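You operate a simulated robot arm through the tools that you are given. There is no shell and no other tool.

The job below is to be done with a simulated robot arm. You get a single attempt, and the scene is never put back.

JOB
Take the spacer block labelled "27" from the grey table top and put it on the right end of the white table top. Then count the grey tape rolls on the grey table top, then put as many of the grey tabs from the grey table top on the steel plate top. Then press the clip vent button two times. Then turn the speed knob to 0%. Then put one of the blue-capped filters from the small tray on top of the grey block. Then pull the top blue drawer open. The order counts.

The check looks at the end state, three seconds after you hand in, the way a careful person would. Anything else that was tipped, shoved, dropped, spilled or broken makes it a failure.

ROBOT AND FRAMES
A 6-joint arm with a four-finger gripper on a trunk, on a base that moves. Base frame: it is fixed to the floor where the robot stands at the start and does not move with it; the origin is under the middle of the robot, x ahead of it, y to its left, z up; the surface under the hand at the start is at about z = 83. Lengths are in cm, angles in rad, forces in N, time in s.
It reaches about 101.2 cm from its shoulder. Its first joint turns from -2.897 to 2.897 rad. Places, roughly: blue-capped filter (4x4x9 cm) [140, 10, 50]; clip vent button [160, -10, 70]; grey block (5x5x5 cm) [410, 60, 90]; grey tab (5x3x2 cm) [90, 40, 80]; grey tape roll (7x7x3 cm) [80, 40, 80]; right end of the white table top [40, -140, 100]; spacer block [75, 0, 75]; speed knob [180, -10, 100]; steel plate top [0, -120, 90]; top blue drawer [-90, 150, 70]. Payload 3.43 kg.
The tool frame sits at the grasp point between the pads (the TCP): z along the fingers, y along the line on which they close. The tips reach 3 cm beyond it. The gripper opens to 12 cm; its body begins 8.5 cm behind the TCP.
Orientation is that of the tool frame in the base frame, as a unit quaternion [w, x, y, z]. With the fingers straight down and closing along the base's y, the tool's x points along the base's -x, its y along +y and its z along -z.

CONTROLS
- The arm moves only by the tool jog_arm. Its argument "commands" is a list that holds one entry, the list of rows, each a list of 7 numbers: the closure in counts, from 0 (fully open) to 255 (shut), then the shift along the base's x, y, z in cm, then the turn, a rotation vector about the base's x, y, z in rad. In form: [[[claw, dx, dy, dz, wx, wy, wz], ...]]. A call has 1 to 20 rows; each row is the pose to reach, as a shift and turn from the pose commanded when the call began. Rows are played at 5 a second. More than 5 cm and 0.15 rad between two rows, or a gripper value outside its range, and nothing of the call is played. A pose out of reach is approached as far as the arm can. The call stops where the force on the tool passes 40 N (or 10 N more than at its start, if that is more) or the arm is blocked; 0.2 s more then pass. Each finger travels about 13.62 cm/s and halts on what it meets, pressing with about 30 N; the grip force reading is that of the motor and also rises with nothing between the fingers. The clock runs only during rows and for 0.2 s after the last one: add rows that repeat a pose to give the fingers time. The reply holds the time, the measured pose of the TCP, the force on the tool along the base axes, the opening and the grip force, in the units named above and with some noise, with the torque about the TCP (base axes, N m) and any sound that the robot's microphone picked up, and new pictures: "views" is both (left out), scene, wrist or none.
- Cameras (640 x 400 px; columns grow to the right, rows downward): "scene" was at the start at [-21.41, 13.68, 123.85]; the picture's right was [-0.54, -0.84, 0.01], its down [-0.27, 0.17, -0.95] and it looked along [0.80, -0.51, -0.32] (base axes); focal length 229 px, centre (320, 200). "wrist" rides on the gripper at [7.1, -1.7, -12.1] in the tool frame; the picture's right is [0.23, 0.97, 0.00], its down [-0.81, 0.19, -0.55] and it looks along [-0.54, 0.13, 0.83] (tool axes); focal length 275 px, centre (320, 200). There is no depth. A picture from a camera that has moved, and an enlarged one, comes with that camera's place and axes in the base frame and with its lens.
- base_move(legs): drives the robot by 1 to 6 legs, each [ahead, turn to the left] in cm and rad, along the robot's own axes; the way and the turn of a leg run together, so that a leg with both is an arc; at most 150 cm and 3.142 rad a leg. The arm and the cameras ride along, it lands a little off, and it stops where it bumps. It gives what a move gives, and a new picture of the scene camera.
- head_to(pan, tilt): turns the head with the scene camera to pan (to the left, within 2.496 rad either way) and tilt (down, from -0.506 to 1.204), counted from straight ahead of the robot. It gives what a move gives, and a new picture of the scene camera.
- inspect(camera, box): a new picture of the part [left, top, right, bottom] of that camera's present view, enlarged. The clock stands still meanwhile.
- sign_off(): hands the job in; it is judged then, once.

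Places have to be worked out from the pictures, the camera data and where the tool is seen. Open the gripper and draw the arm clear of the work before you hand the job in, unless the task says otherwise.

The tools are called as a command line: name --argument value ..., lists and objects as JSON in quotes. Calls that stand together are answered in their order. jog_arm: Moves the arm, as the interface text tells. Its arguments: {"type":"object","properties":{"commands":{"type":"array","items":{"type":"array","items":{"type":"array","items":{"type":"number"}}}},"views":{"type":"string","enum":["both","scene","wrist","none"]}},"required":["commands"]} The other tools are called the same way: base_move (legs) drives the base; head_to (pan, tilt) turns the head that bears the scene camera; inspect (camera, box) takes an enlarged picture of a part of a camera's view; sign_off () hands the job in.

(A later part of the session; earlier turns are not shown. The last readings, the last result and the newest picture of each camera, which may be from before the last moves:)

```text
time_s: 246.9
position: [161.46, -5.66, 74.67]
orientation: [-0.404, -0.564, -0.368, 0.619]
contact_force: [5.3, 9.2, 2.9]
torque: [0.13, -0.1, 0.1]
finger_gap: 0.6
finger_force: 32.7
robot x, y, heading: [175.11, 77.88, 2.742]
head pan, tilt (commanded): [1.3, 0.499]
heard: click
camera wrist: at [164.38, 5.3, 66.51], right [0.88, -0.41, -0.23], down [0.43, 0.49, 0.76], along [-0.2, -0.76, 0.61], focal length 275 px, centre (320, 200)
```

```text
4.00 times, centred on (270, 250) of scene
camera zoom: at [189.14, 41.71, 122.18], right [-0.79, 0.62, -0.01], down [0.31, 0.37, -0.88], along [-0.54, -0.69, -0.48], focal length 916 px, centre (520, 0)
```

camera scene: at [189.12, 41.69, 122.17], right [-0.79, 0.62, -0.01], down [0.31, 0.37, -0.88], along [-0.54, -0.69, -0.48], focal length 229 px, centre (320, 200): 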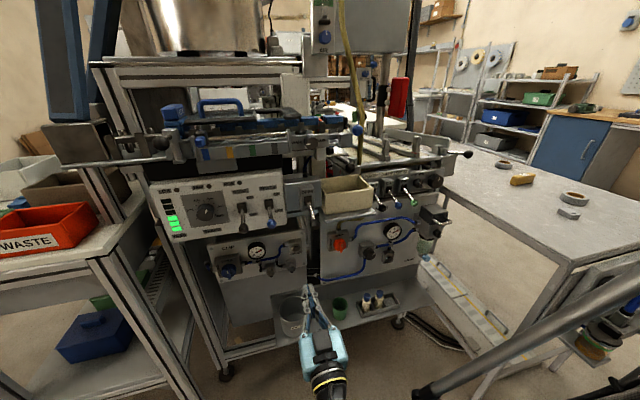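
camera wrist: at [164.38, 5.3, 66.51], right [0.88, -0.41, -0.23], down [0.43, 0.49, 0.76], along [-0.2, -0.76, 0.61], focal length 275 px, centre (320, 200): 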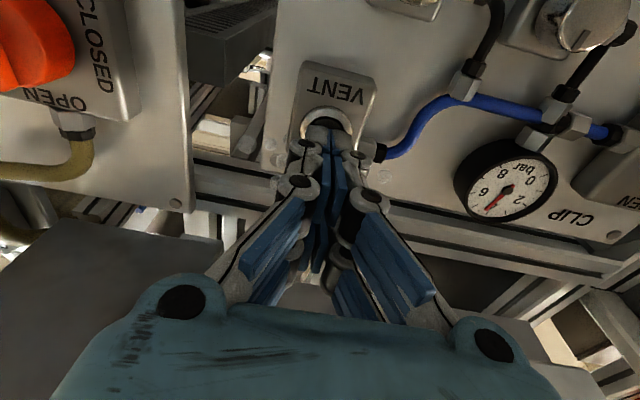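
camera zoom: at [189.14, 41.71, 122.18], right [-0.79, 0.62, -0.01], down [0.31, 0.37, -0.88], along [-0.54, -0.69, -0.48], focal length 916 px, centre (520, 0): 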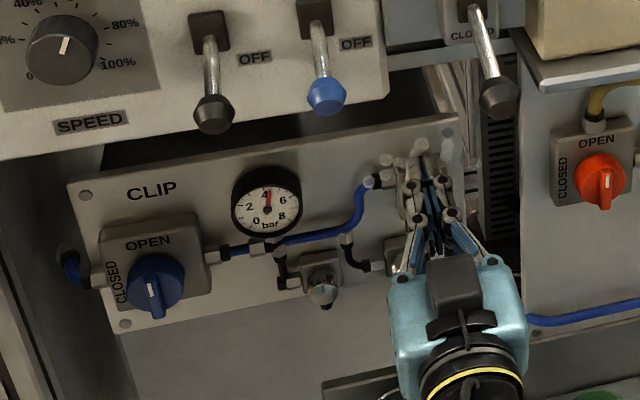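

I heard a click, the gauge dropped from 6 to 4 bar and puffs show venting: that is press one. I draw back 1.5 cm to let the button come out.

jog_arm --commands '[[[255, 0.2, 0.5, 0, 0, 0, 0], [255, 0.4, 0.95, 0, 0, 0, 0], [255, 0.7, 1.6, 0, 0, 0, 0], [255, 0.7, 1.6, 0, 0, 0, 0], [255, 0.7, 1.6, 0, 0, 0, 0]]]' --views "wrist"

inspect --camera "scene" --box '[200, 200, 340, 300]'

```text
time_s: 248.1
position: [162.15, -4.08, 74.68]
orientation: [-0.404, -0.564, -0.368, 0.619]
contact_force: [-0.8, 0.8, -0.4]
torque: [0.01, 0.01, 0.02]
finger_gap: 0.0
finger_force: 33.3
robot x, y, heading: [174.69, 77.88, 2.746]
head pan, tilt (commanded): [1.3, 0.499]
camera wrist: at [165.1, 6.87, 66.46], right [0.88, -0.41, -0.23], down [0.43, 0.49, 0.76], along [-0.2, -0.76, 0.61], focal length 275 px, centre (320, 200)
```

wrist: 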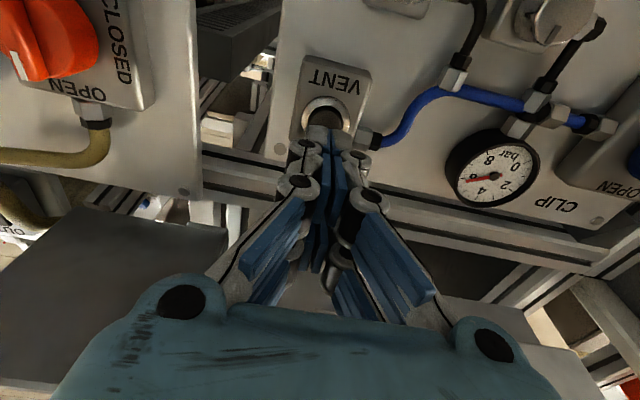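

```text
4.00 times, centred on (270, 250) of scene
camera zoom: at [189.12, 41.68, 122.17], right [-0.79, 0.62, -0.01], down [0.31, 0.37, -0.88], along [-0.54, -0.69, -0.48], focal length 916 px, centre (520, 0)
```

zoom: 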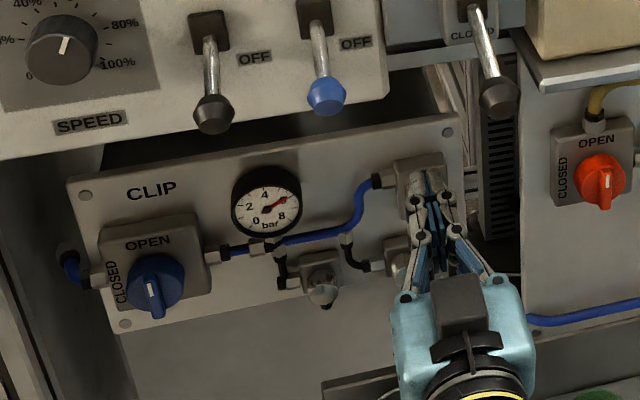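

On release the gauge returned to 6 bar, so press one was a complete press-and-release. Now I press a second time the same way and retract.

jog_arm --commands '[[[255, -0.35, -0.8, 0, 0, 0, 0], [255, -0.6, -1.35, 0, 0, 0, 0], [255, -0.7, -1.6, 0, 0, 0, 0], [255, -0.76, -1.72, 0, 0, 0, 0], [255, -0.76, -1.72, 0, 0, 0, 0]]]' --views "wrist"

inspect --camera "scene" --box '[200, 200, 340, 300]'

```text
time_s: 249.3
position: [161.23, -5.83, 74.66]
orientation: [-0.404, -0.565, -0.368, 0.619]
contact_force: [9.5, 14.9, -4.1]
torque: [0.39, -0.27, 0.08]
finger_gap: 0.6
finger_force: 33.1
robot x, y, heading: [175.12, 77.73, 2.743]
head pan, tilt (commanded): [1.3, 0.499]
heard: click
camera wrist: at [164.35, 5.15, 66.47], right [0.88, -0.41, -0.23], down [0.43, 0.49, 0.76], along [-0.2, -0.76, 0.61], focal length 275 px, centre (320, 200)
```

wrist: 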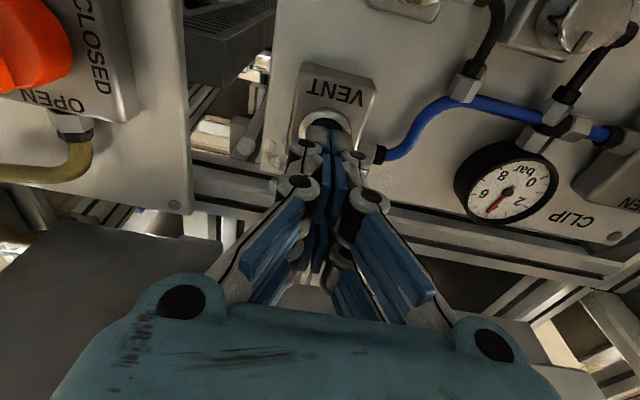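

```text
4.00 times, centred on (270, 250) of scene
camera zoom: at [189.14, 41.7, 122.18], right [-0.79, 0.62, -0.01], down [0.31, 0.37, -0.88], along [-0.54, -0.69, -0.48], focal length 916 px, centre (520, 0)
```

zoom: 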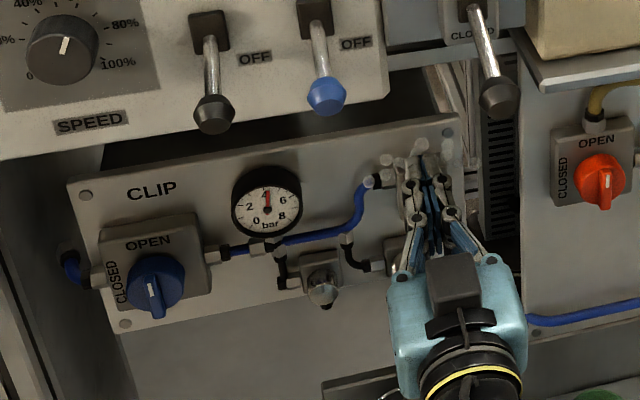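

Second click heard and the gauge again dipped to 4 bar: two presses done. I withdraw straight back, rise, and shift to the front of the speed knob, levelling the tool.

jog_arm --commands '[[[255, 1.6, 3.7, 0, 0, 0, 0], [255, 3.2, 7.4, 0, 0, 0, 0], [255, 4.8, 11, 0, 0, 0, 0], [255, 6.4, 14.6, 0, 0.01, -0.005, 0], [255, 7.6, 17.4, 0, 0.02, -0.01, 0], [255, 7.9, 18, 4, 0.03, -0.014, 0], [255, 8.3, 18, 8.5, 0.04, -0.018, 0], [255, 9, 18, 13, 0.05, -0.023, 0], [255, 10.5, 17.5, 17, 0.06, -0.027, 0], [255, 13, 16.5, 20.5, 0.07, -0.032, 0], [255, 16.5, 15, 21.6, 0.08, -0.036, 0], [255, 20.5, 13.3, 21.6, 0.086, -0.038, 0], [200, 24.5, 11.5, 21.6, 0.086, -0.038, 0], [110, 26.5, 10.6, 21.6, 0.086, -0.038, 0], [110, 26.5, 10.6, 21.6, 0.086, -0.038, 0]]]' --views "both"

inspect --camera "scene" --box '[140, 160, 320, 290]'

```text
time_s: 252.5
position: [187.66, 4.91, 96.25]
orientation: [0.385, 0.594, 0.385, -0.593]
contact_force: [-0.6, -0.1, 0.3]
torque: [0.0, 0.0, 0.01]
finger_gap: 6.8
finger_force: 0.1
robot x, y, heading: [175.13, 77.98, 2.738]
head pan, tilt (commanded): [1.3, 0.499]
camera scene: at [189.12, 41.68, 122.17], right [-0.79, 0.62, -0.01], down [0.31, 0.37, -0.88], along [-0.54, -0.69, -0.48], focal length 229 px, centre (320, 200)
camera wrist: at [191.07, 16.56, 89.16], right [0.89, -0.39, -0.23], down [0.4, 0.43, 0.81], along [-0.22, -0.81, 0.54], focal length 275 px, centre (320, 200)
```

scene: 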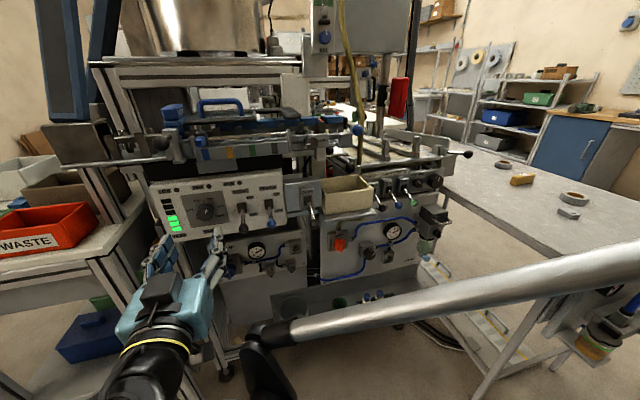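
wrist: 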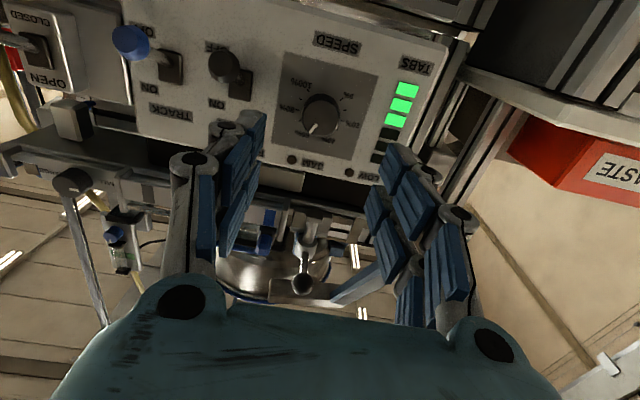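

```text
3.08 times, centred on (230, 225) of scene
camera zoom: at [189.12, 41.68, 122.17], right [-0.79, 0.62, -0.01], down [0.31, 0.37, -0.88], along [-0.54, -0.69, -0.48], focal length 705 px, centre (597, 123)
```

zoom: 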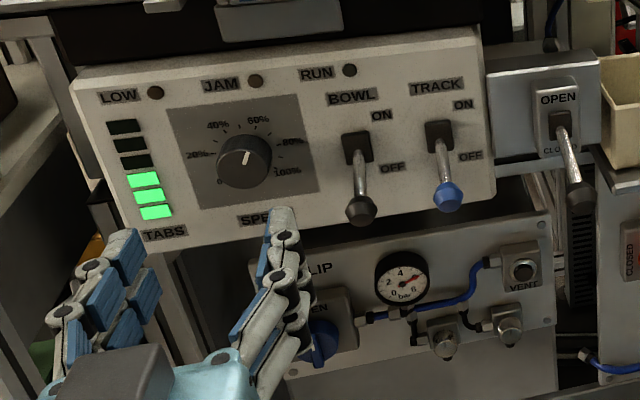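

The knob is in view of the wrist camera. I zoom in to measure its centre and pointer.

inspect --camera "wrist" --box '[250, 40, 410, 170]'

```text
3.08 times, centred on (330, 105) of wrist
camera zoom: at [191.07, 16.56, 89.16], right [0.89, -0.39, -0.23], down [0.4, 0.43, 0.81], along [-0.22, -0.81, 0.54], focal length 847 px, centre (289, 492)
```

zoom: 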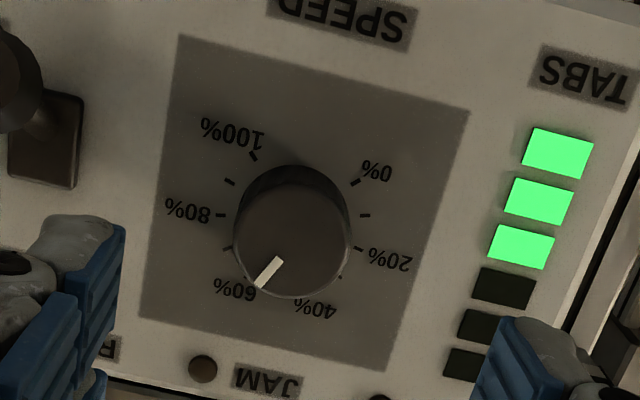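

The pointer sits at about 58%, so I need roughly 157° counter-clockwise. I first pre-rotate the open gripper about 1.37 rad clockwise around the knob axis (with a 0.5 cm rise for alignment) so that the turning range is available.

jog_arm --commands '[[[110, 0, 0, 0.1, -0.056, -0.125, 0], [110, 0, 0, 0.2, -0.112, -0.25, 0], [110, 0, 0, 0.3, -0.168, -0.376, 0], [110, 0, 0, 0.4, -0.224, -0.501, 0], [110, 0.1, 0, 0.5, -0.28, -0.626, 0], [110, 0.1, 0, 0.5, -0.335, -0.751, 0], [110, 0.1, 0, 0.5, -0.391, -0.876, 0], [110, 0.1, 0, 0.5, -0.447, -1.002, 0], [110, 0.1, 0, 0.5, -0.503, -1.127, 0], [110, 0.1, 0, 0.5, -0.559, -1.252, 0], [110, 0.1, 0, 0.5, -0.559, -1.252, 0]]]' --views "both"

inspect --camera "wrist" --box '[240, 30, 420, 170]'

```text
time_s: 254.9
position: [187.77, 4.75, 96.61]
orientation: [0.674, 0.702, -0.079, -0.215]
contact_force: [-0.1, -0.6, -0.3]
torque: [0.02, 0.0, 0.01]
finger_gap: 6.83
finger_force: 0.1
robot x, y, heading: [174.96, 77.82, 2.745]
head pan, tilt (commanded): [1.3, 0.499]
camera scene: at [189.13, 41.68, 122.17], right [-0.79, 0.62, -0.01], down [0.31, 0.37, -0.88], along [-0.54, -0.69, -0.48], focal length 229 px, centre (320, 200)
camera wrist: at [198.75, 12.94, 93.71], right [0.38, -0.17, 0.91], down [-0.47, 0.81, 0.35], along [-0.8, -0.56, 0.23], focal length 275 px, centre (320, 200)
```

scene: 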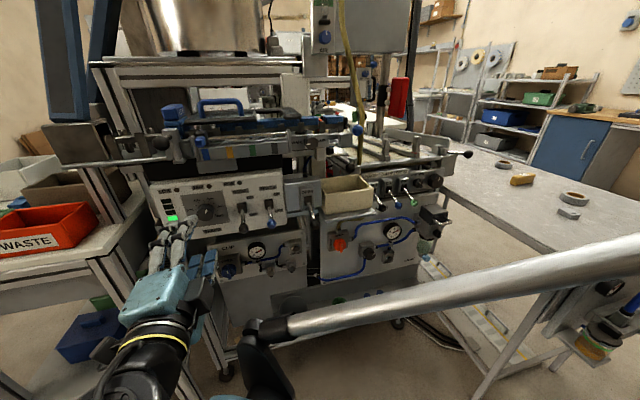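
wrist: 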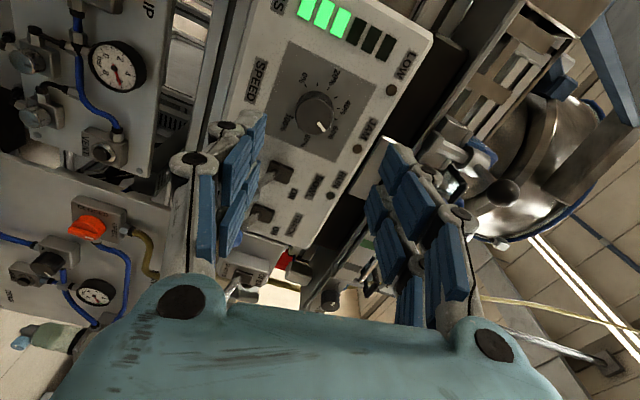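

```text
2.86 times, centred on (330, 100) of wrist
camera zoom: at [198.75, 12.94, 93.71], right [0.38, -0.17, 0.91], down [-0.47, 0.81, 0.35], along [-0.8, -0.56, 0.23], focal length 786 px, centre (291, 486)
```

zoom: 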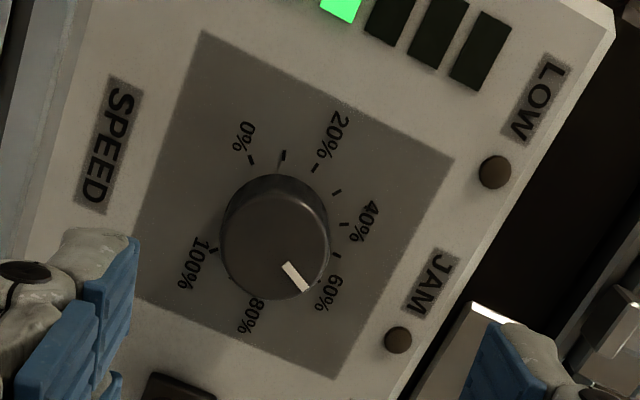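

The tool axis and knob centre agree within about 0.3 cm; I apply a small correction and advance so the open fingers straddle the knob.

jog_arm --commands '[[[110, -1.3, -2.5, -0.2, 0, 0, 0], [110, -2.4, -5, -0.2, 0, 0, 0], [110, -3.4, -7.3, -0.2, 0, 0, 0], [110, -4.2, -9, -0.2, 0, 0, 0], [110, -4.2, -9, -0.2, 0, 0, 0]]]' --views "wrist"

inspect --camera "wrist" --box '[180, 60, 460, 260]'

inspect --camera "scene" --box '[120, 150, 300, 280]'

```text
time_s: 256.1
position: [183.54, -4.27, 96.46]
orientation: [0.674, 0.702, -0.078, -0.215]
contact_force: [0.5, 0.1, 0.1]
torque: [0.02, 0.0, -0.04]
finger_gap: 6.81
finger_force: 0.1
robot x, y, heading: [174.8, 77.87, 2.744]
head pan, tilt (commanded): [1.3, 0.499]
camera wrist: at [194.52, 3.93, 93.41], right [0.38, -0.17, 0.91], down [-0.47, 0.81, 0.35], along [-0.8, -0.56, 0.23], focal length 275 px, centre (320, 200)
```

wrist: 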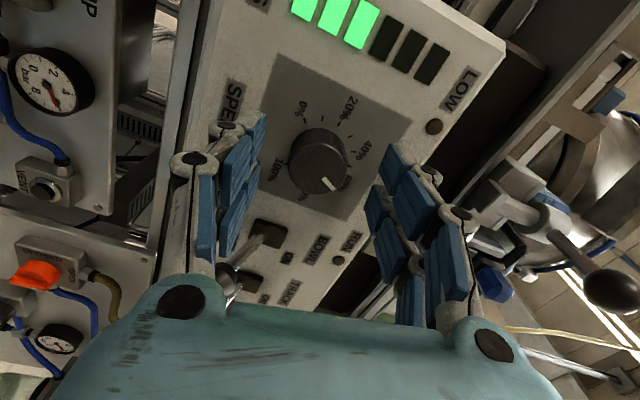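

```text
2.00 times, centred on (320, 160) of wrist
camera zoom: at [194.52, 3.93, 93.41], right [0.38, -0.17, 0.91], down [-0.47, 0.81, 0.35], along [-0.8, -0.56, 0.23], focal length 551 px, centre (320, 280)
```

zoom: 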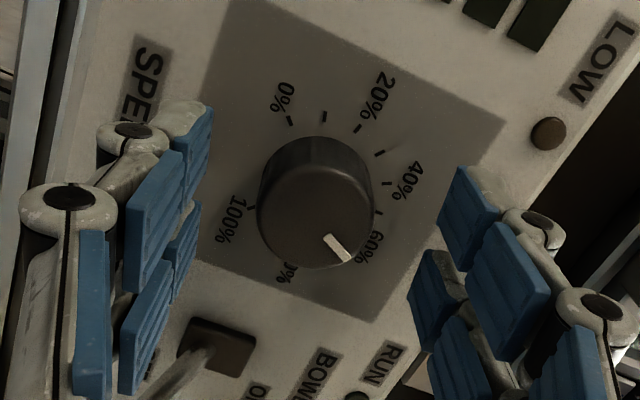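

```text
3.08 times, centred on (210, 215) of scene
camera zoom: at [189.13, 41.68, 122.17], right [-0.79, 0.62, -0.01], down [0.31, 0.37, -0.88], along [-0.54, -0.69, -0.48], focal length 705 px, centre (658, 154)
```

zoom: 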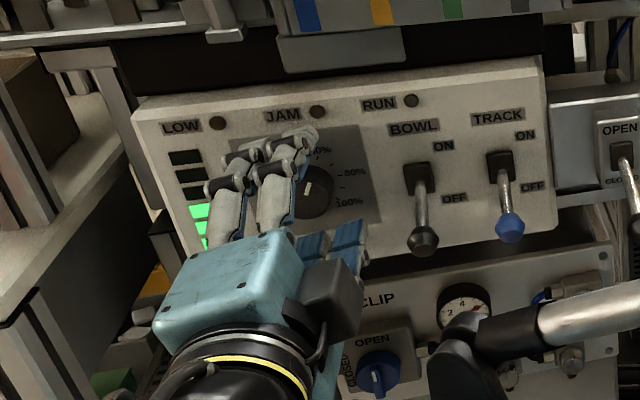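

The fingers straddle the knob with the tips about level with its face. I advance 1.2 cm more and close on it.

jog_arm --commands '[[[110, -0.35, -0.5, 0, 0, 0, 0], [110, -0.6, -1.0, 0, 0, 0, 0], [110, -0.6, -1.05, 0, 0, 0, 0], [150, -0.6, -1.05, 0, 0, 0, 0], [190, -0.6, -1.05, 0, 0, 0, 0], [230, -0.6, -1.05, 0, 0, 0, 0], [230, -0.6, -1.05, 0, 0, 0, 0], [230, -0.6, -1.05, 0, 0, 0, 0]]]' --views "wrist"

inspect --camera "wrist" --box '[180, 60, 460, 260]'

```text
time_s: 257.4
position: [183.59, -5.33, 96.29]
orientation: [0.673, 0.702, -0.075, -0.222]
contact_force: [-38.8, 65.8, 6.3]
torque: [-0.07, 0.16, -1.99]
finger_gap: 3.3
finger_force: 44.6
robot x, y, heading: [175.0, 78.14, 2.746]
head pan, tilt (commanded): [1.3, 0.499]
stopped in row 6: the force on the tool passed its limit at 42 N (the readings are from after the stop); the commanded pose is now the measured one
camera wrist: at [194.68, 2.82, 93.04], right [0.39, -0.17, 0.9], down [-0.46, 0.82, 0.35], along [-0.8, -0.55, 0.24], focal length 275 px, centre (320, 200)
```

wrist: 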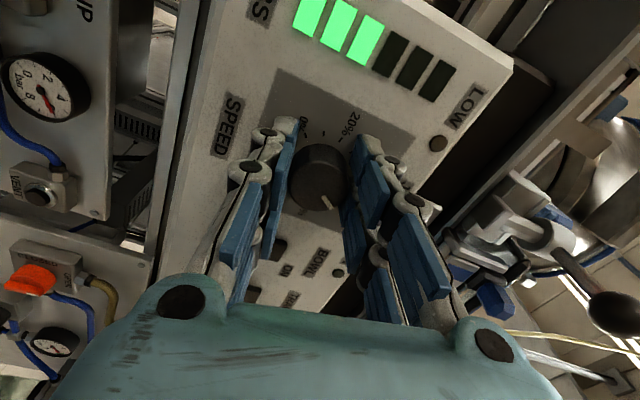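

```text
2.00 times, centred on (320, 160) of wrist
camera zoom: at [194.68, 2.82, 93.04], right [0.39, -0.17, 0.9], down [-0.46, 0.82, 0.35], along [-0.8, -0.55, 0.24], focal length 551 px, centre (320, 280)
```

zoom: 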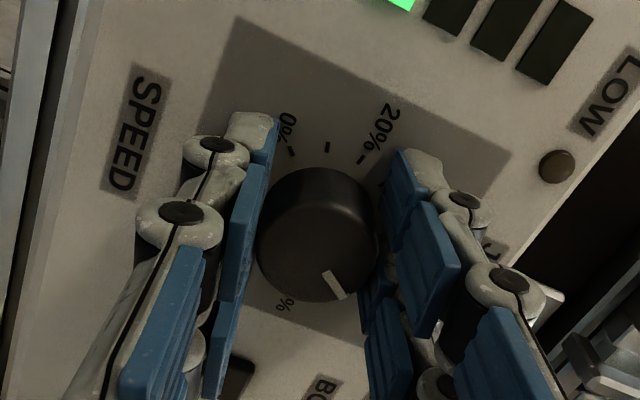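

The grip came in off-axis and the force limit tripped (about 60 N sideways). I open the fingers to relieve it and re-check the alignment.

jog_arm --commands '[[[180, 0, 0, 0, 0, 0, 0], [120, 0, 0, 0, 0, 0, 0], [110, 0, 0, 0, 0, 0, 0], [110, 0, 0, 0, 0, 0, 0]]]' --views "wrist"

inspect --camera "wrist" --box '[180, 60, 460, 260]'

inspect --camera "scene" --box '[120, 150, 300, 280]'

```text
time_s: 258.4
position: [184.31, -5.73, 95.89]
orientation: [0.673, 0.703, -0.072, -0.218]
contact_force: [0.1, 0.4, 1.1]
torque: [-0.01, -0.01, -0.01]
finger_gap: 6.85
finger_force: 0.0
robot x, y, heading: [174.95, 77.88, 2.744]
head pan, tilt (commanded): [1.3, 0.499]
camera wrist: at [195.16, 2.62, 92.84], right [0.39, -0.17, 0.9], down [-0.47, 0.81, 0.36], along [-0.79, -0.56, 0.24], focal length 275 px, centre (320, 200)
```

wrist: 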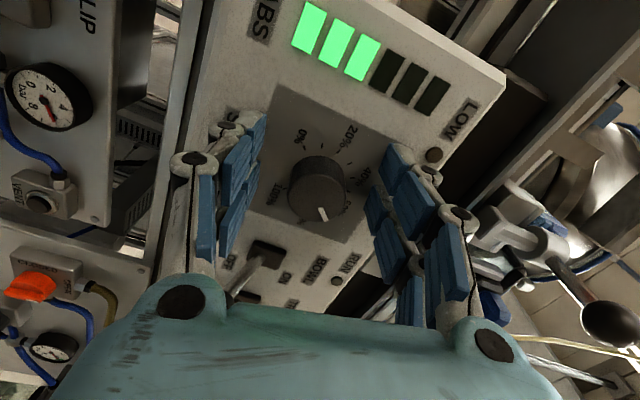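

```text
2.00 times, centred on (320, 160) of wrist
camera zoom: at [195.16, 2.62, 92.84], right [0.39, -0.17, 0.9], down [-0.47, 0.81, 0.36], along [-0.79, -0.56, 0.24], focal length 551 px, centre (320, 280)
```

zoom: 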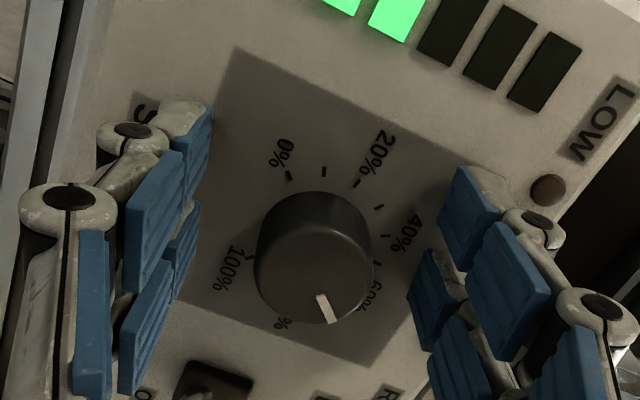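

```text
3.08 times, centred on (210, 215) of scene
camera zoom: at [189.13, 41.68, 122.17], right [-0.79, 0.62, -0.01], down [0.31, 0.37, -0.88], along [-0.54, -0.69, -0.48], focal length 705 px, centre (658, 154)
```

zoom: 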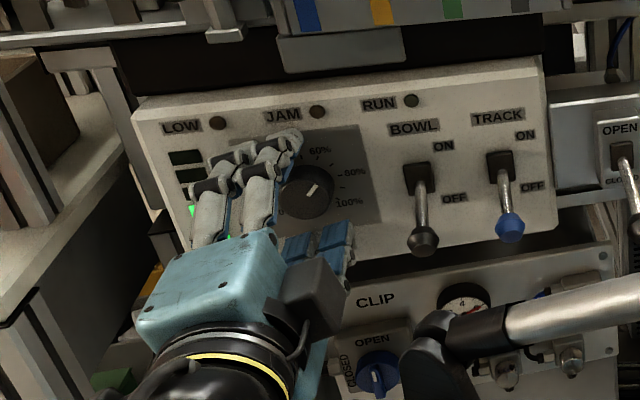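

Pressing moved the pointer a bit, which is harmless. The knob sits 1.04 cm toward tool -x from the axis, so I shift by (-0.93, +0.41, +0.22) and close gradually.

jog_arm --commands '[[[110, -0.5, 0.2, 0.1, 0, 0, 0], [110, -0.93, 0.41, 0.22, 0, 0, 0], [110, -0.93, 0.41, 0.22, 0, 0, 0], [150, -0.93, 0.41, 0.22, 0, 0, 0], [165, -0.93, 0.41, 0.22, 0, 0, 0], [165, -0.93, 0.41, 0.22, 0, 0, 0]]]' --views "wrist"

inspect --camera "wrist" --box '[180, 60, 460, 260]'

```text
time_s: 259.8
position: [183.25, -5.25, 96.16]
orientation: [0.673, 0.703, -0.073, -0.217]
contact_force: [1.9, 2.7, 0.5]
torque: [-0.05, -0.01, 0.14]
finger_gap: 4.34
finger_force: 0.9
robot x, y, heading: [174.75, 78.05, 2.744]
head pan, tilt (commanded): [1.3, 0.499]
camera wrist: at [194.25, 3.06, 93.07], right [0.39, -0.17, 0.9], down [-0.47, 0.81, 0.36], along [-0.79, -0.56, 0.24], focal length 275 px, centre (320, 200)
```

wrist: 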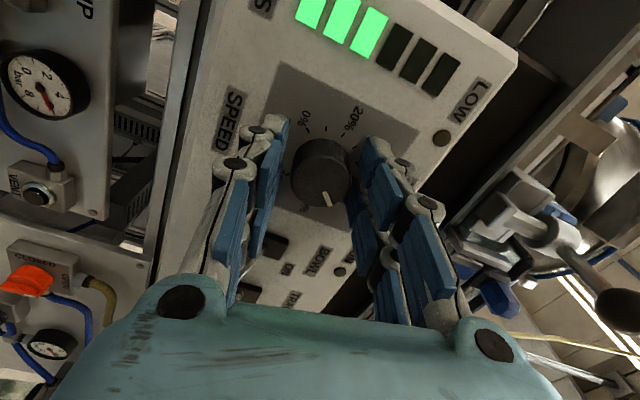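

```text
2.00 times, centred on (320, 160) of wrist
camera zoom: at [194.25, 3.06, 93.07], right [0.39, -0.17, 0.9], down [-0.47, 0.81, 0.36], along [-0.79, -0.56, 0.24], focal length 551 px, centre (320, 280)
```

zoom: 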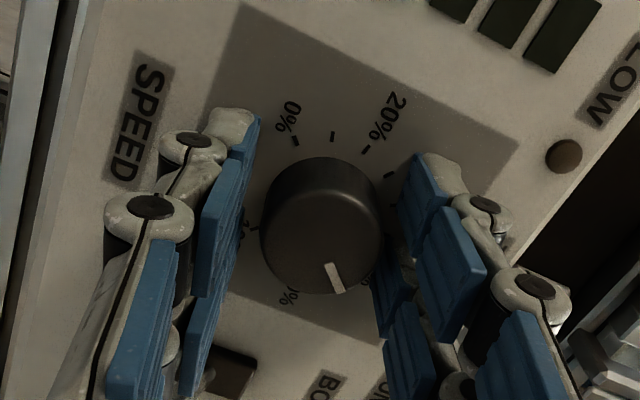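

The knob is now centred on the tool axis. I close further in two stages.

jog_arm --commands '[[[178, 0, 0, 0, 0, 0, 0], [185, 0, 0, 0, 0, 0, 0], [195, 0, 0, 0, 0, 0, 0], [195, 0, 0, 0, 0, 0, 0]]]' --views "wrist"

inspect --camera "wrist" --box '[180, 60, 460, 260]'

```text
time_s: 260.8
position: [183.33, -5.26, 96.09]
orientation: [0.674, 0.703, -0.072, -0.217]
contact_force: [6.6, -1.2, 12.7]
torque: [-0.35, 0.12, 0.25]
finger_gap: 3.19
finger_force: 45.1
robot x, y, heading: [174.95, 77.66, 2.747]
head pan, tilt (commanded): [1.3, 0.499]
camera wrist: at [194.27, 3.07, 93.11], right [0.39, -0.17, 0.9], down [-0.47, 0.81, 0.36], along [-0.79, -0.56, 0.24], focal length 275 px, centre (320, 200)
```

wrist: 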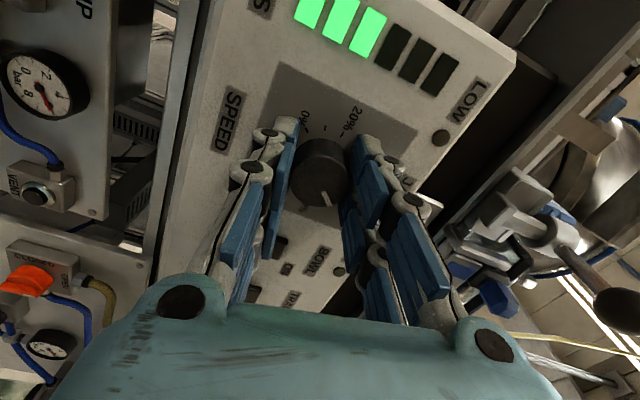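

```text
2.00 times, centred on (320, 160) of wrist
camera zoom: at [194.27, 3.07, 93.11], right [0.39, -0.17, 0.9], down [-0.47, 0.81, 0.36], along [-0.79, -0.56, 0.24], focal length 551 px, centre (320, 280)
```

zoom: 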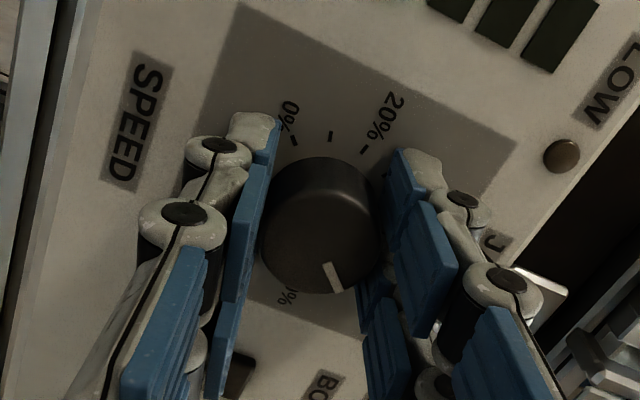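

The knob is gripped (gap 3.19, small net force). I start turning counter-clockwise by 0.5 rad and check.

jog_arm --commands '[[[195, 0, 0, 0, 0.0404, 0.0915, 0], [195, 0, 0, 0, 0.0807, 0.183, 0], [195, 0, 0, 0, 0.121, 0.2744, 0], [195, 0, 0, 0, 0.1614, 0.366, 0], [195, 0, 0, 0, 0.2018, 0.4574, 0], [195, 0, 0, 0, 0.2018, 0.4574, 0]]]' --views "wrist"

inspect --camera "wrist" --box '[180, 60, 460, 260]'

```text
time_s: 262.2
position: [183.41, -5.14, 96.25]
orientation: [0.598, 0.699, 0.105, -0.378]
contact_force: [7.1, -9.8, 23.1]
torque: [-0.73, 0.35, 0.06]
finger_gap: 3.2
finger_force: 45.3
robot x, y, heading: [174.94, 78.06, 2.745]
head pan, tilt (commanded): [1.3, 0.499]
camera wrist: at [192.13, 4.02, 90.31], right [0.74, -0.33, 0.59], down [-0.22, 0.7, 0.67], along [-0.63, -0.63, 0.45], focal length 275 px, centre (320, 200)
```

wrist: 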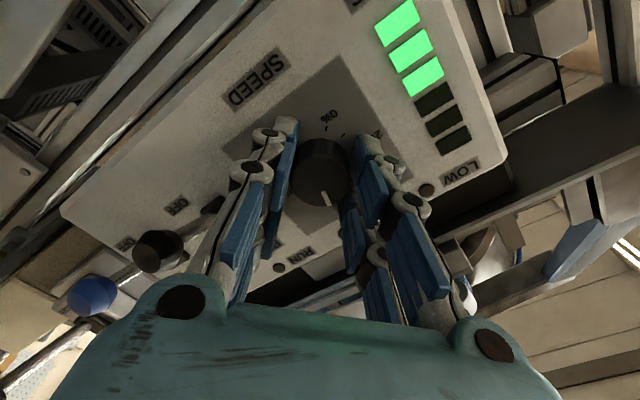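

```text
2.00 times, centred on (320, 160) of wrist
camera zoom: at [192.13, 4.02, 90.31], right [0.74, -0.33, 0.59], down [-0.22, 0.7, 0.67], along [-0.63, -0.63, 0.45], focal length 551 px, centre (320, 280)
```

zoom: 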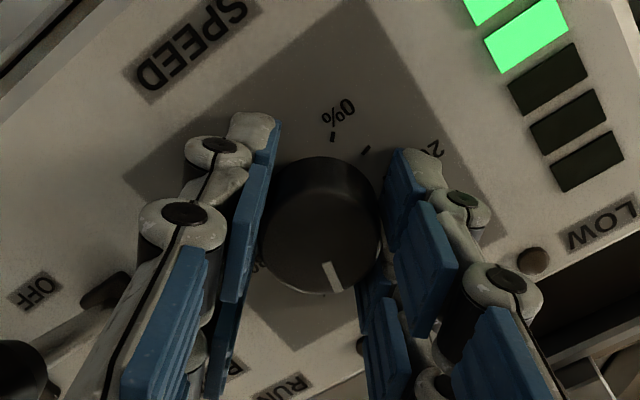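

The knob turns with the gripper (pointer fixed between the pads). I continue in 0.5 rad portions, shifting slightly with the force to stay centred.

jog_arm --commands '[[[195, 0.02, 0, 0.05, 0.0404, 0.0915, 0], [195, 0.04, -0.02, 0.1, 0.0807, 0.183, 0], [195, 0.06, -0.03, 0.12, 0.121, 0.2744, 0], [195, 0.06, -0.03, 0.14, 0.1614, 0.366, 0], [195, 0.06, -0.03, 0.15, 0.2018, 0.4574, 0], [195, 0.06, -0.03, 0.15, 0.2018, 0.4574, 0]]]' --views "wrist"

```text
time_s: 263.6
position: [183.23, -5.23, 96.23]
orientation: [0.487, 0.652, 0.274, -0.513]
contact_force: [-0.9, 24.0, -20.7]
torque: [0.34, -0.14, -0.37]
finger_gap: 3.2
finger_force: 45.3
robot x, y, heading: [174.81, 78.05, 2.745]
head pan, tilt (commanded): [1.3, 0.499]
camera wrist: at [189.07, 5.39, 89.02], right [0.91, -0.4, 0.13], down [0.12, 0.55, 0.83], along [-0.4, -0.73, 0.55], focal length 275 px, centre (320, 200)
```

wrist: 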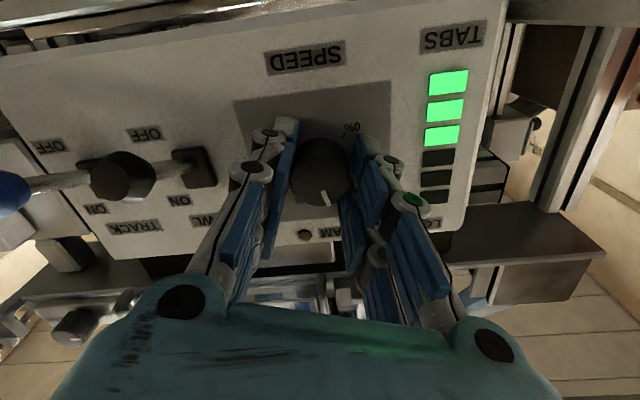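

jog_arm --commands '[[[195, 0, 0.06, -0.05, 0.0404, 0.0915, 0], [195, 0, 0.1, -0.08, 0.0807, 0.183, 0], [195, 0, 0.1, -0.08, 0.121, 0.2744, 0], [195, 0, 0.1, -0.08, 0.1614, 0.366, 0], [195, 0, 0.1, -0.08, 0.2018, 0.4574, 0], [195, 0, 0.1, -0.08, 0.2018, 0.4574, 0]]]' --views "wrist"

```text
time_s: 265.0
position: [183.22, -5.25, 96.07]
orientation: [-0.344, -0.563, -0.427, 0.618]
contact_force: [1.4, -8.2, 6.0]
torque: [-0.23, 0.1, 0.14]
finger_gap: 3.22
finger_force: 44.8
robot x, y, heading: [175.04, 77.94, 2.745]
head pan, tilt (commanded): [1.3, 0.499]
camera wrist: at [185.74, 6.84, 89.45], right [0.85, -0.37, -0.36], down [0.5, 0.38, 0.78], along [-0.15, -0.84, 0.52], focal length 275 px, centre (320, 200)
```

wrist: 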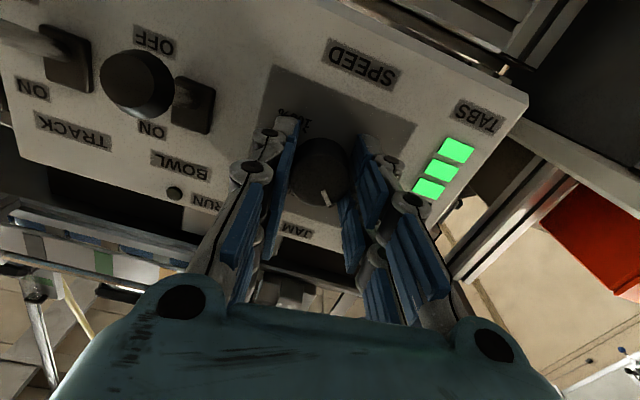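

Forces are small and half the turn is done. I continue.

jog_arm --commands '[[[195, 0, 0, 0, 0.0404, 0.0915, 0], [195, 0, 0, 0, 0.0807, 0.183, 0], [195, 0, 0, 0, 0.121, 0.2744, 0], [195, 0, 0, 0.02, 0.1614, 0.366, 0], [195, 0, 0, 0.02, 0.2018, 0.4574, 0], [195, 0, 0, 0.02, 0.2018, 0.4574, 0]]]' --views "wrist"

```text
time_s: 266.4
position: [183.28, -5.14, 96.16]
orientation: [-0.181, -0.44, -0.554, 0.683]
contact_force: [4.1, -8.0, 14.3]
torque: [-0.43, 0.19, 0.42]
finger_gap: 3.21
finger_force: 44.4
robot x, y, heading: [174.78, 78.12, 2.742]
head pan, tilt (commanded): [1.3, 0.499]
camera wrist: at [183.04, 8.04, 91.57], right [0.59, -0.26, -0.77], down [0.81, 0.25, 0.54], along [0.05, -0.93, 0.36], focal length 275 px, centre (320, 200)
```

wrist: 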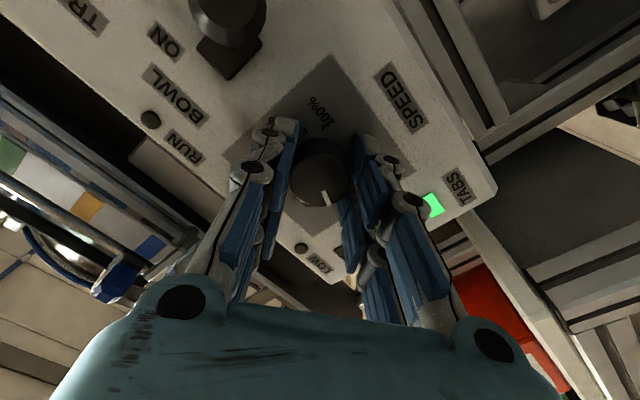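

The pointer is near 30% by the panel's orientation. I continue with another 0.5 rad.

jog_arm --commands '[[[195, 0, 0, 0.04, 0.0404, 0.0915, 0], [195, 0, 0, 0.06, 0.0807, 0.183, 0], [195, 0.02, -0.03, 0.06, 0.121, 0.2744, 0], [195, 0.02, -0.03, 0.06, 0.1614, 0.366, 0], [195, 0.02, -0.03, 0.06, 0.2018, 0.4574, 0], [195, 0.02, -0.03, 0.06, 0.2018, 0.4574, 0]]]' --views "both"

inspect --camera "wrist" --box '[180, 60, 460, 260]'

```text
time_s: 267.8
position: [183.95, -5.57, 96.42]
orientation: [0.002, -0.286, -0.644, 0.709]
contact_force: [-34.9, 22.3, 75.7]
torque: [-1.03, 1.04, -3.54]
finger_gap: 3.37
finger_force: 44.6
robot x, y, heading: [174.74, 78.35, 2.749]
head pan, tilt (commanded): [1.3, 0.499]
stopped in row 6: the force on the tool passed its limit at 42 N (the readings are from after the stop); the commanded pose is now the measured one
camera scene: at [188.92, 42.04, 122.31], right [-0.79, 0.62, -0.02], down [0.31, 0.37, -0.88], along [-0.54, -0.69, -0.48], focal length 229 px, centre (320, 200)
camera wrist: at [182.25, 8.45, 95.07], right [0.16, -0.08, -0.98], down [0.97, 0.17, 0.15], along [0.15, -0.98, 0.11], focal length 275 px, centre (320, 200)
```

scene: 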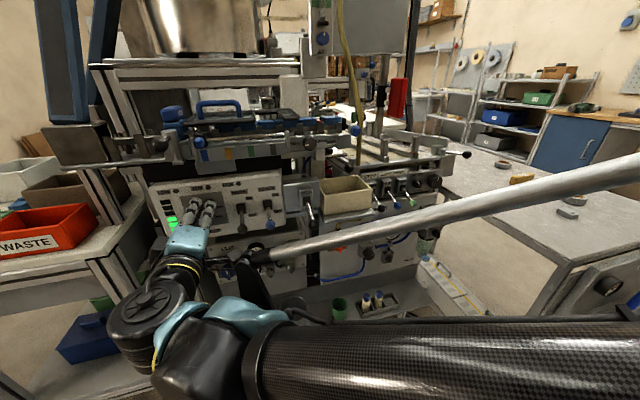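
wrist: 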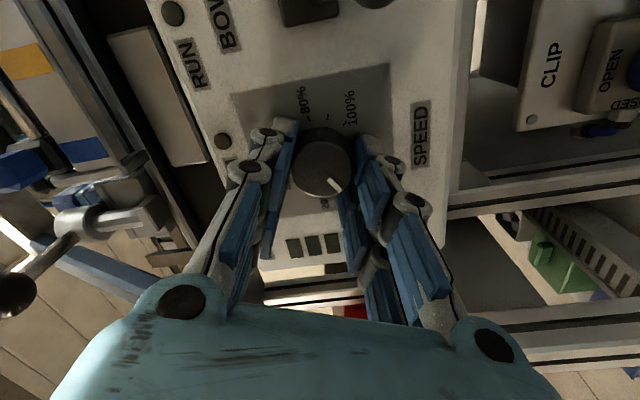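

```text
2.00 times, centred on (320, 160) of wrist
camera zoom: at [182.25, 8.45, 95.07], right [0.16, -0.08, -0.98], down [0.97, 0.17, 0.15], along [0.15, -0.98, 0.11], focal length 551 px, centre (320, 280)
```

zoom: 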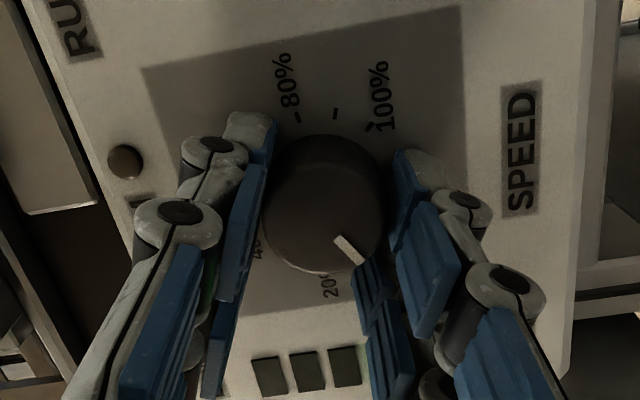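

The force limit tripped near the end of that turn; the pointer now looks to be around 8%. I open the fingers to relieve the load and inspect.

jog_arm --commands '[[[150, 0, 0, 0, 0, 0, 0], [115, 0, 0, 0, 0, 0, 0], [110, 0, 0, 0, 0, 0, 0]]]' --views "both"

inspect --camera "wrist" --box '[180, 60, 460, 260]'

```text
time_s: 268.6
position: [184.63, -5.57, 95.67]
orientation: [-0.002, -0.287, -0.647, 0.706]
contact_force: [0.2, 0.1, -0.6]
torque: [0.01, -0.02, -0.04]
finger_gap: 6.85
finger_force: 0.1
robot x, y, heading: [175.11, 77.75, 2.744]
head pan, tilt (commanded): [1.3, 0.499]
camera scene: at [189.13, 41.68, 122.17], right [-0.79, 0.62, -0.01], down [0.31, 0.37, -0.88], along [-0.54, -0.69, -0.48], focal length 229 px, centre (320, 200)
camera wrist: at [182.71, 8.23, 94.45], right [0.17, -0.07, -0.98], down [0.97, 0.18, 0.16], along [0.16, -0.98, 0.1], focal length 275 px, centre (320, 200)
```

scene: 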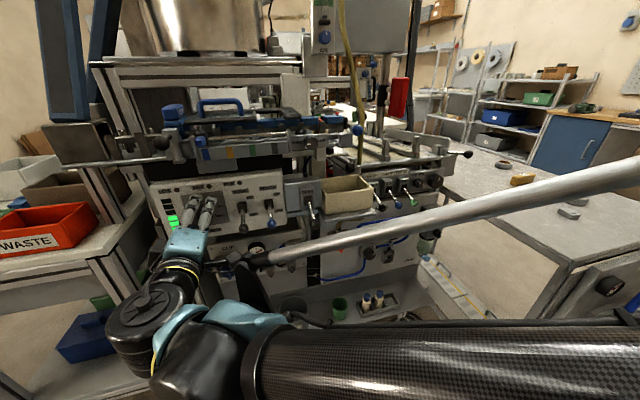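
wrist: 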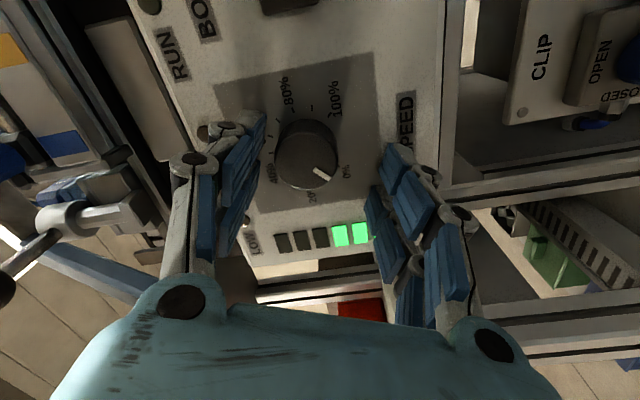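

```text
2.00 times, centred on (320, 160) of wrist
camera zoom: at [182.71, 8.23, 94.45], right [0.17, -0.07, -0.98], down [0.97, 0.18, 0.16], along [0.16, -0.98, 0.1], focal length 551 px, centre (320, 280)
```

zoom: 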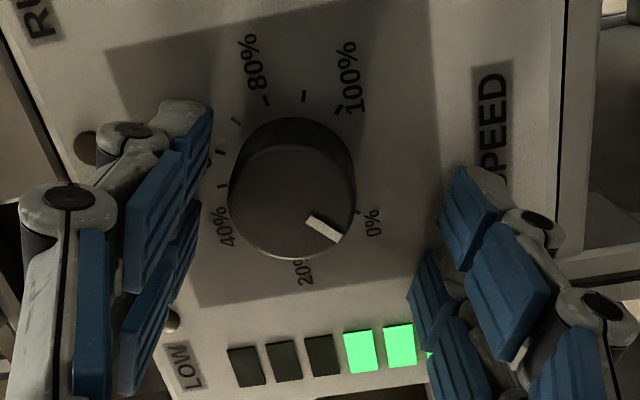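

With the fingers open, the pointer lies practically parallel to the 0% tick: it reached its stop at 0%, which explains the force. I withdraw straight back along the knob axis and verify.

jog_arm --commands '[[[100, 1.0, 2.3, 0, 0, 0, 0], [90, 2.0, 4.6, 0, 0, 0, 0], [90, 3.2, 7.3, 0, 0, 0, 0], [90, 4.8, 11, 0, 0, 0, 0], [90, 4.8, 11, 0, 0, 0, 0]]]' --views "wrist"

inspect --camera "wrist" --box '[230, 40, 410, 180]'

inspect --camera "scene" --box '[150, 160, 300, 260]'

```text
time_s: 269.8
position: [189.04, 5.4, 95.68]
orientation: [-0.001, -0.289, -0.647, 0.706]
contact_force: [-0.3, -0.1, -0.1]
torque: [-0.03, -0.01, -0.01]
finger_gap: 7.79
finger_force: 0.1
robot x, y, heading: [175.26, 77.71, 2.747]
head pan, tilt (commanded): [1.3, 0.499]
camera wrist: at [187.29, 19.21, 94.48], right [0.17, -0.07, -0.98], down [0.97, 0.17, 0.16], along [0.16, -0.98, 0.1], focal length 275 px, centre (320, 200)
```

wrist: 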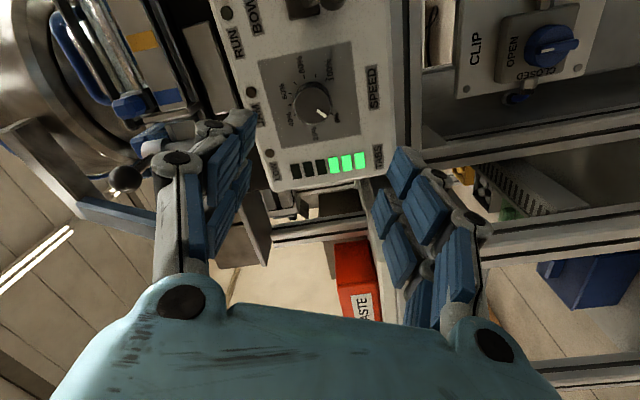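

```text
2.86 times, centred on (320, 110) of wrist
camera zoom: at [187.29, 19.21, 94.48], right [0.17, -0.07, -0.98], down [0.97, 0.17, 0.16], along [0.16, -0.98, 0.1], focal length 786 px, centre (320, 457)
```

zoom: 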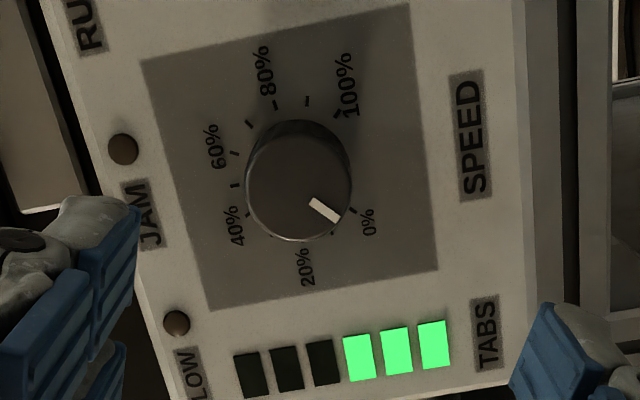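

```text
4.00 times, centred on (225, 210) of scene
camera zoom: at [189.07, 41.6, 122.15], right [-0.79, 0.62, -0.01], down [0.31, 0.37, -0.88], along [-0.54, -0.69, -0.48], focal length 916 px, centre (700, 160)
```

zoom: 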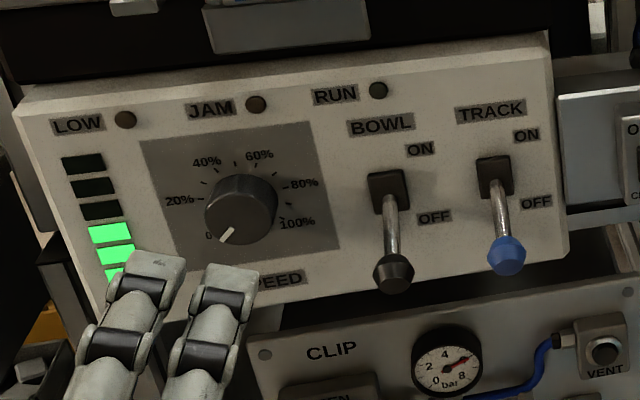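

The pointer is exactly on 0% and the toggles are untouched. Now for the filters: I zoom in on the small tray to judge sizes and spacing.

inspect --camera "scene" --box '[335, 275, 415, 325]'

inspect --camera "scene" --box '[300, 200, 460, 330]'

```text
8.00 times, centred on (375, 300) of scene
camera zoom: at [189.07, 41.6, 122.15], right [-0.79, 0.62, -0.01], down [0.31, 0.37, -0.88], along [-0.54, -0.69, -0.48], focal length 1833 px, centre (-120, -600)
```

zoom: 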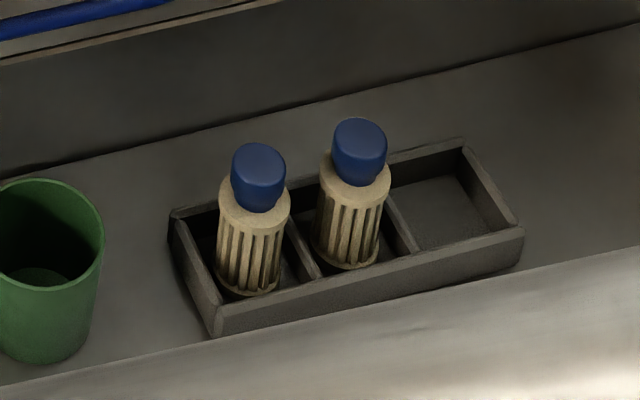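

```text
3.08 times, centred on (380, 265) of scene
camera zoom: at [189.07, 41.6, 122.15], right [-0.79, 0.62, -0.01], down [0.31, 0.37, -0.88], along [-0.54, -0.69, -0.48], focal length 705 px, centre (135, 0)
```

zoom: 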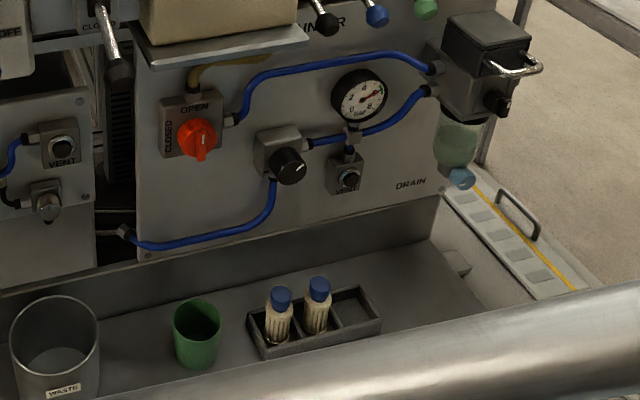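

Each filter has a 2.5 cm blue cap, 3.2 cm body, 9 cm height, with 4.8 cm spacing; I'll grip one by its cap with the tool tilted 45°. First I unroll the gripper and move back in front of the tray.

jog_arm --commands '[[[90, -1, 2.5, -1, -0.039, -0.088, 0], [90, -3.5, 5, -2, -0.077, -0.175, 0], [90, -6.8, 7.2, -3, -0.116, -0.263, 0], [90, -10.3, 9.2, -4.3, -0.155, -0.351, 0], [90, -13.8, 11, -5.6, -0.193, -0.438, 0], [90, -17.4, 12.8, -7, -0.232, -0.526, 0], [90, -21, 14.5, -8.4, -0.271, -0.614, 0], [90, -24.6, 16.2, -9.8, -0.309, -0.701, 0], [90, -28.2, 17.8, -11.2, -0.348, -0.789, 0], [90, -31.8, 19.2, -12.6, -0.387, -0.877, 0], [90, -35.4, 20.6, -14, -0.425, -0.964, 0], [90, -39, 22, -15.7, -0.464, -1.052, 0], [90, -39, 22, -15.7, -0.464, -1.052, 0]]]' --views "both"

```text
time_s: 272.6
position: [150.46, 25.38, 84.38]
orientation: [0.387, 0.592, 0.388, -0.591]
contact_force: [-0.6, -1.2, 0.4]
torque: [0.02, 0.0, 0.0]
finger_gap: 7.77
finger_force: 0.2
out of reach, approached as far as the arm can: row 11, 12, 13
robot x, y, heading: [175.09, 78.22, 2.747]
head pan, tilt (commanded): [1.3, 0.499]
camera scene: at [189.11, 41.7, 122.18], right [-0.79, 0.62, -0.01], down [0.31, 0.37, -0.88], along [-0.54, -0.69, -0.48], focal length 229 px, centre (320, 200)
camera wrist: at [153.84, 37.05, 77.29], right [0.89, -0.39, -0.23], down [0.4, 0.43, 0.81], along [-0.22, -0.82, 0.54], focal length 275 px, centre (320, 200)
```

scene: 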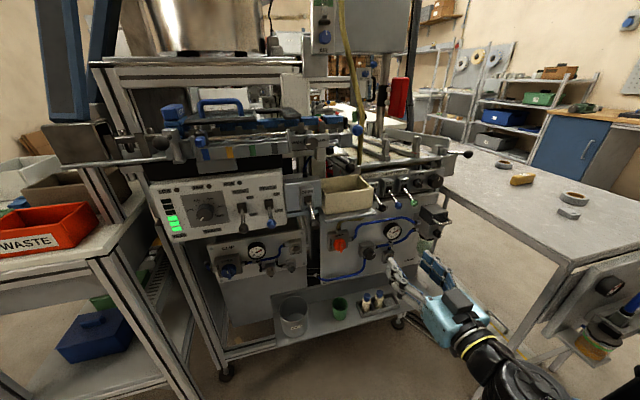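
wrist: 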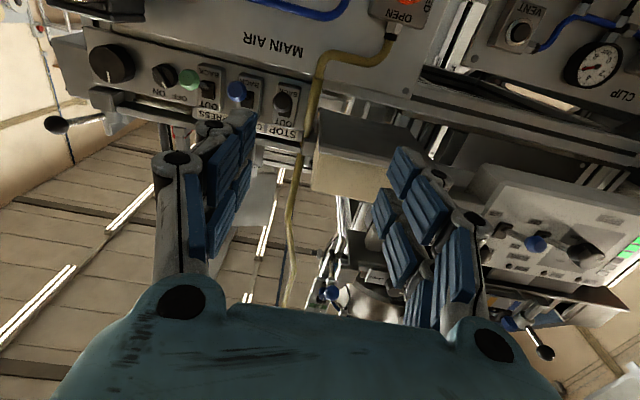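

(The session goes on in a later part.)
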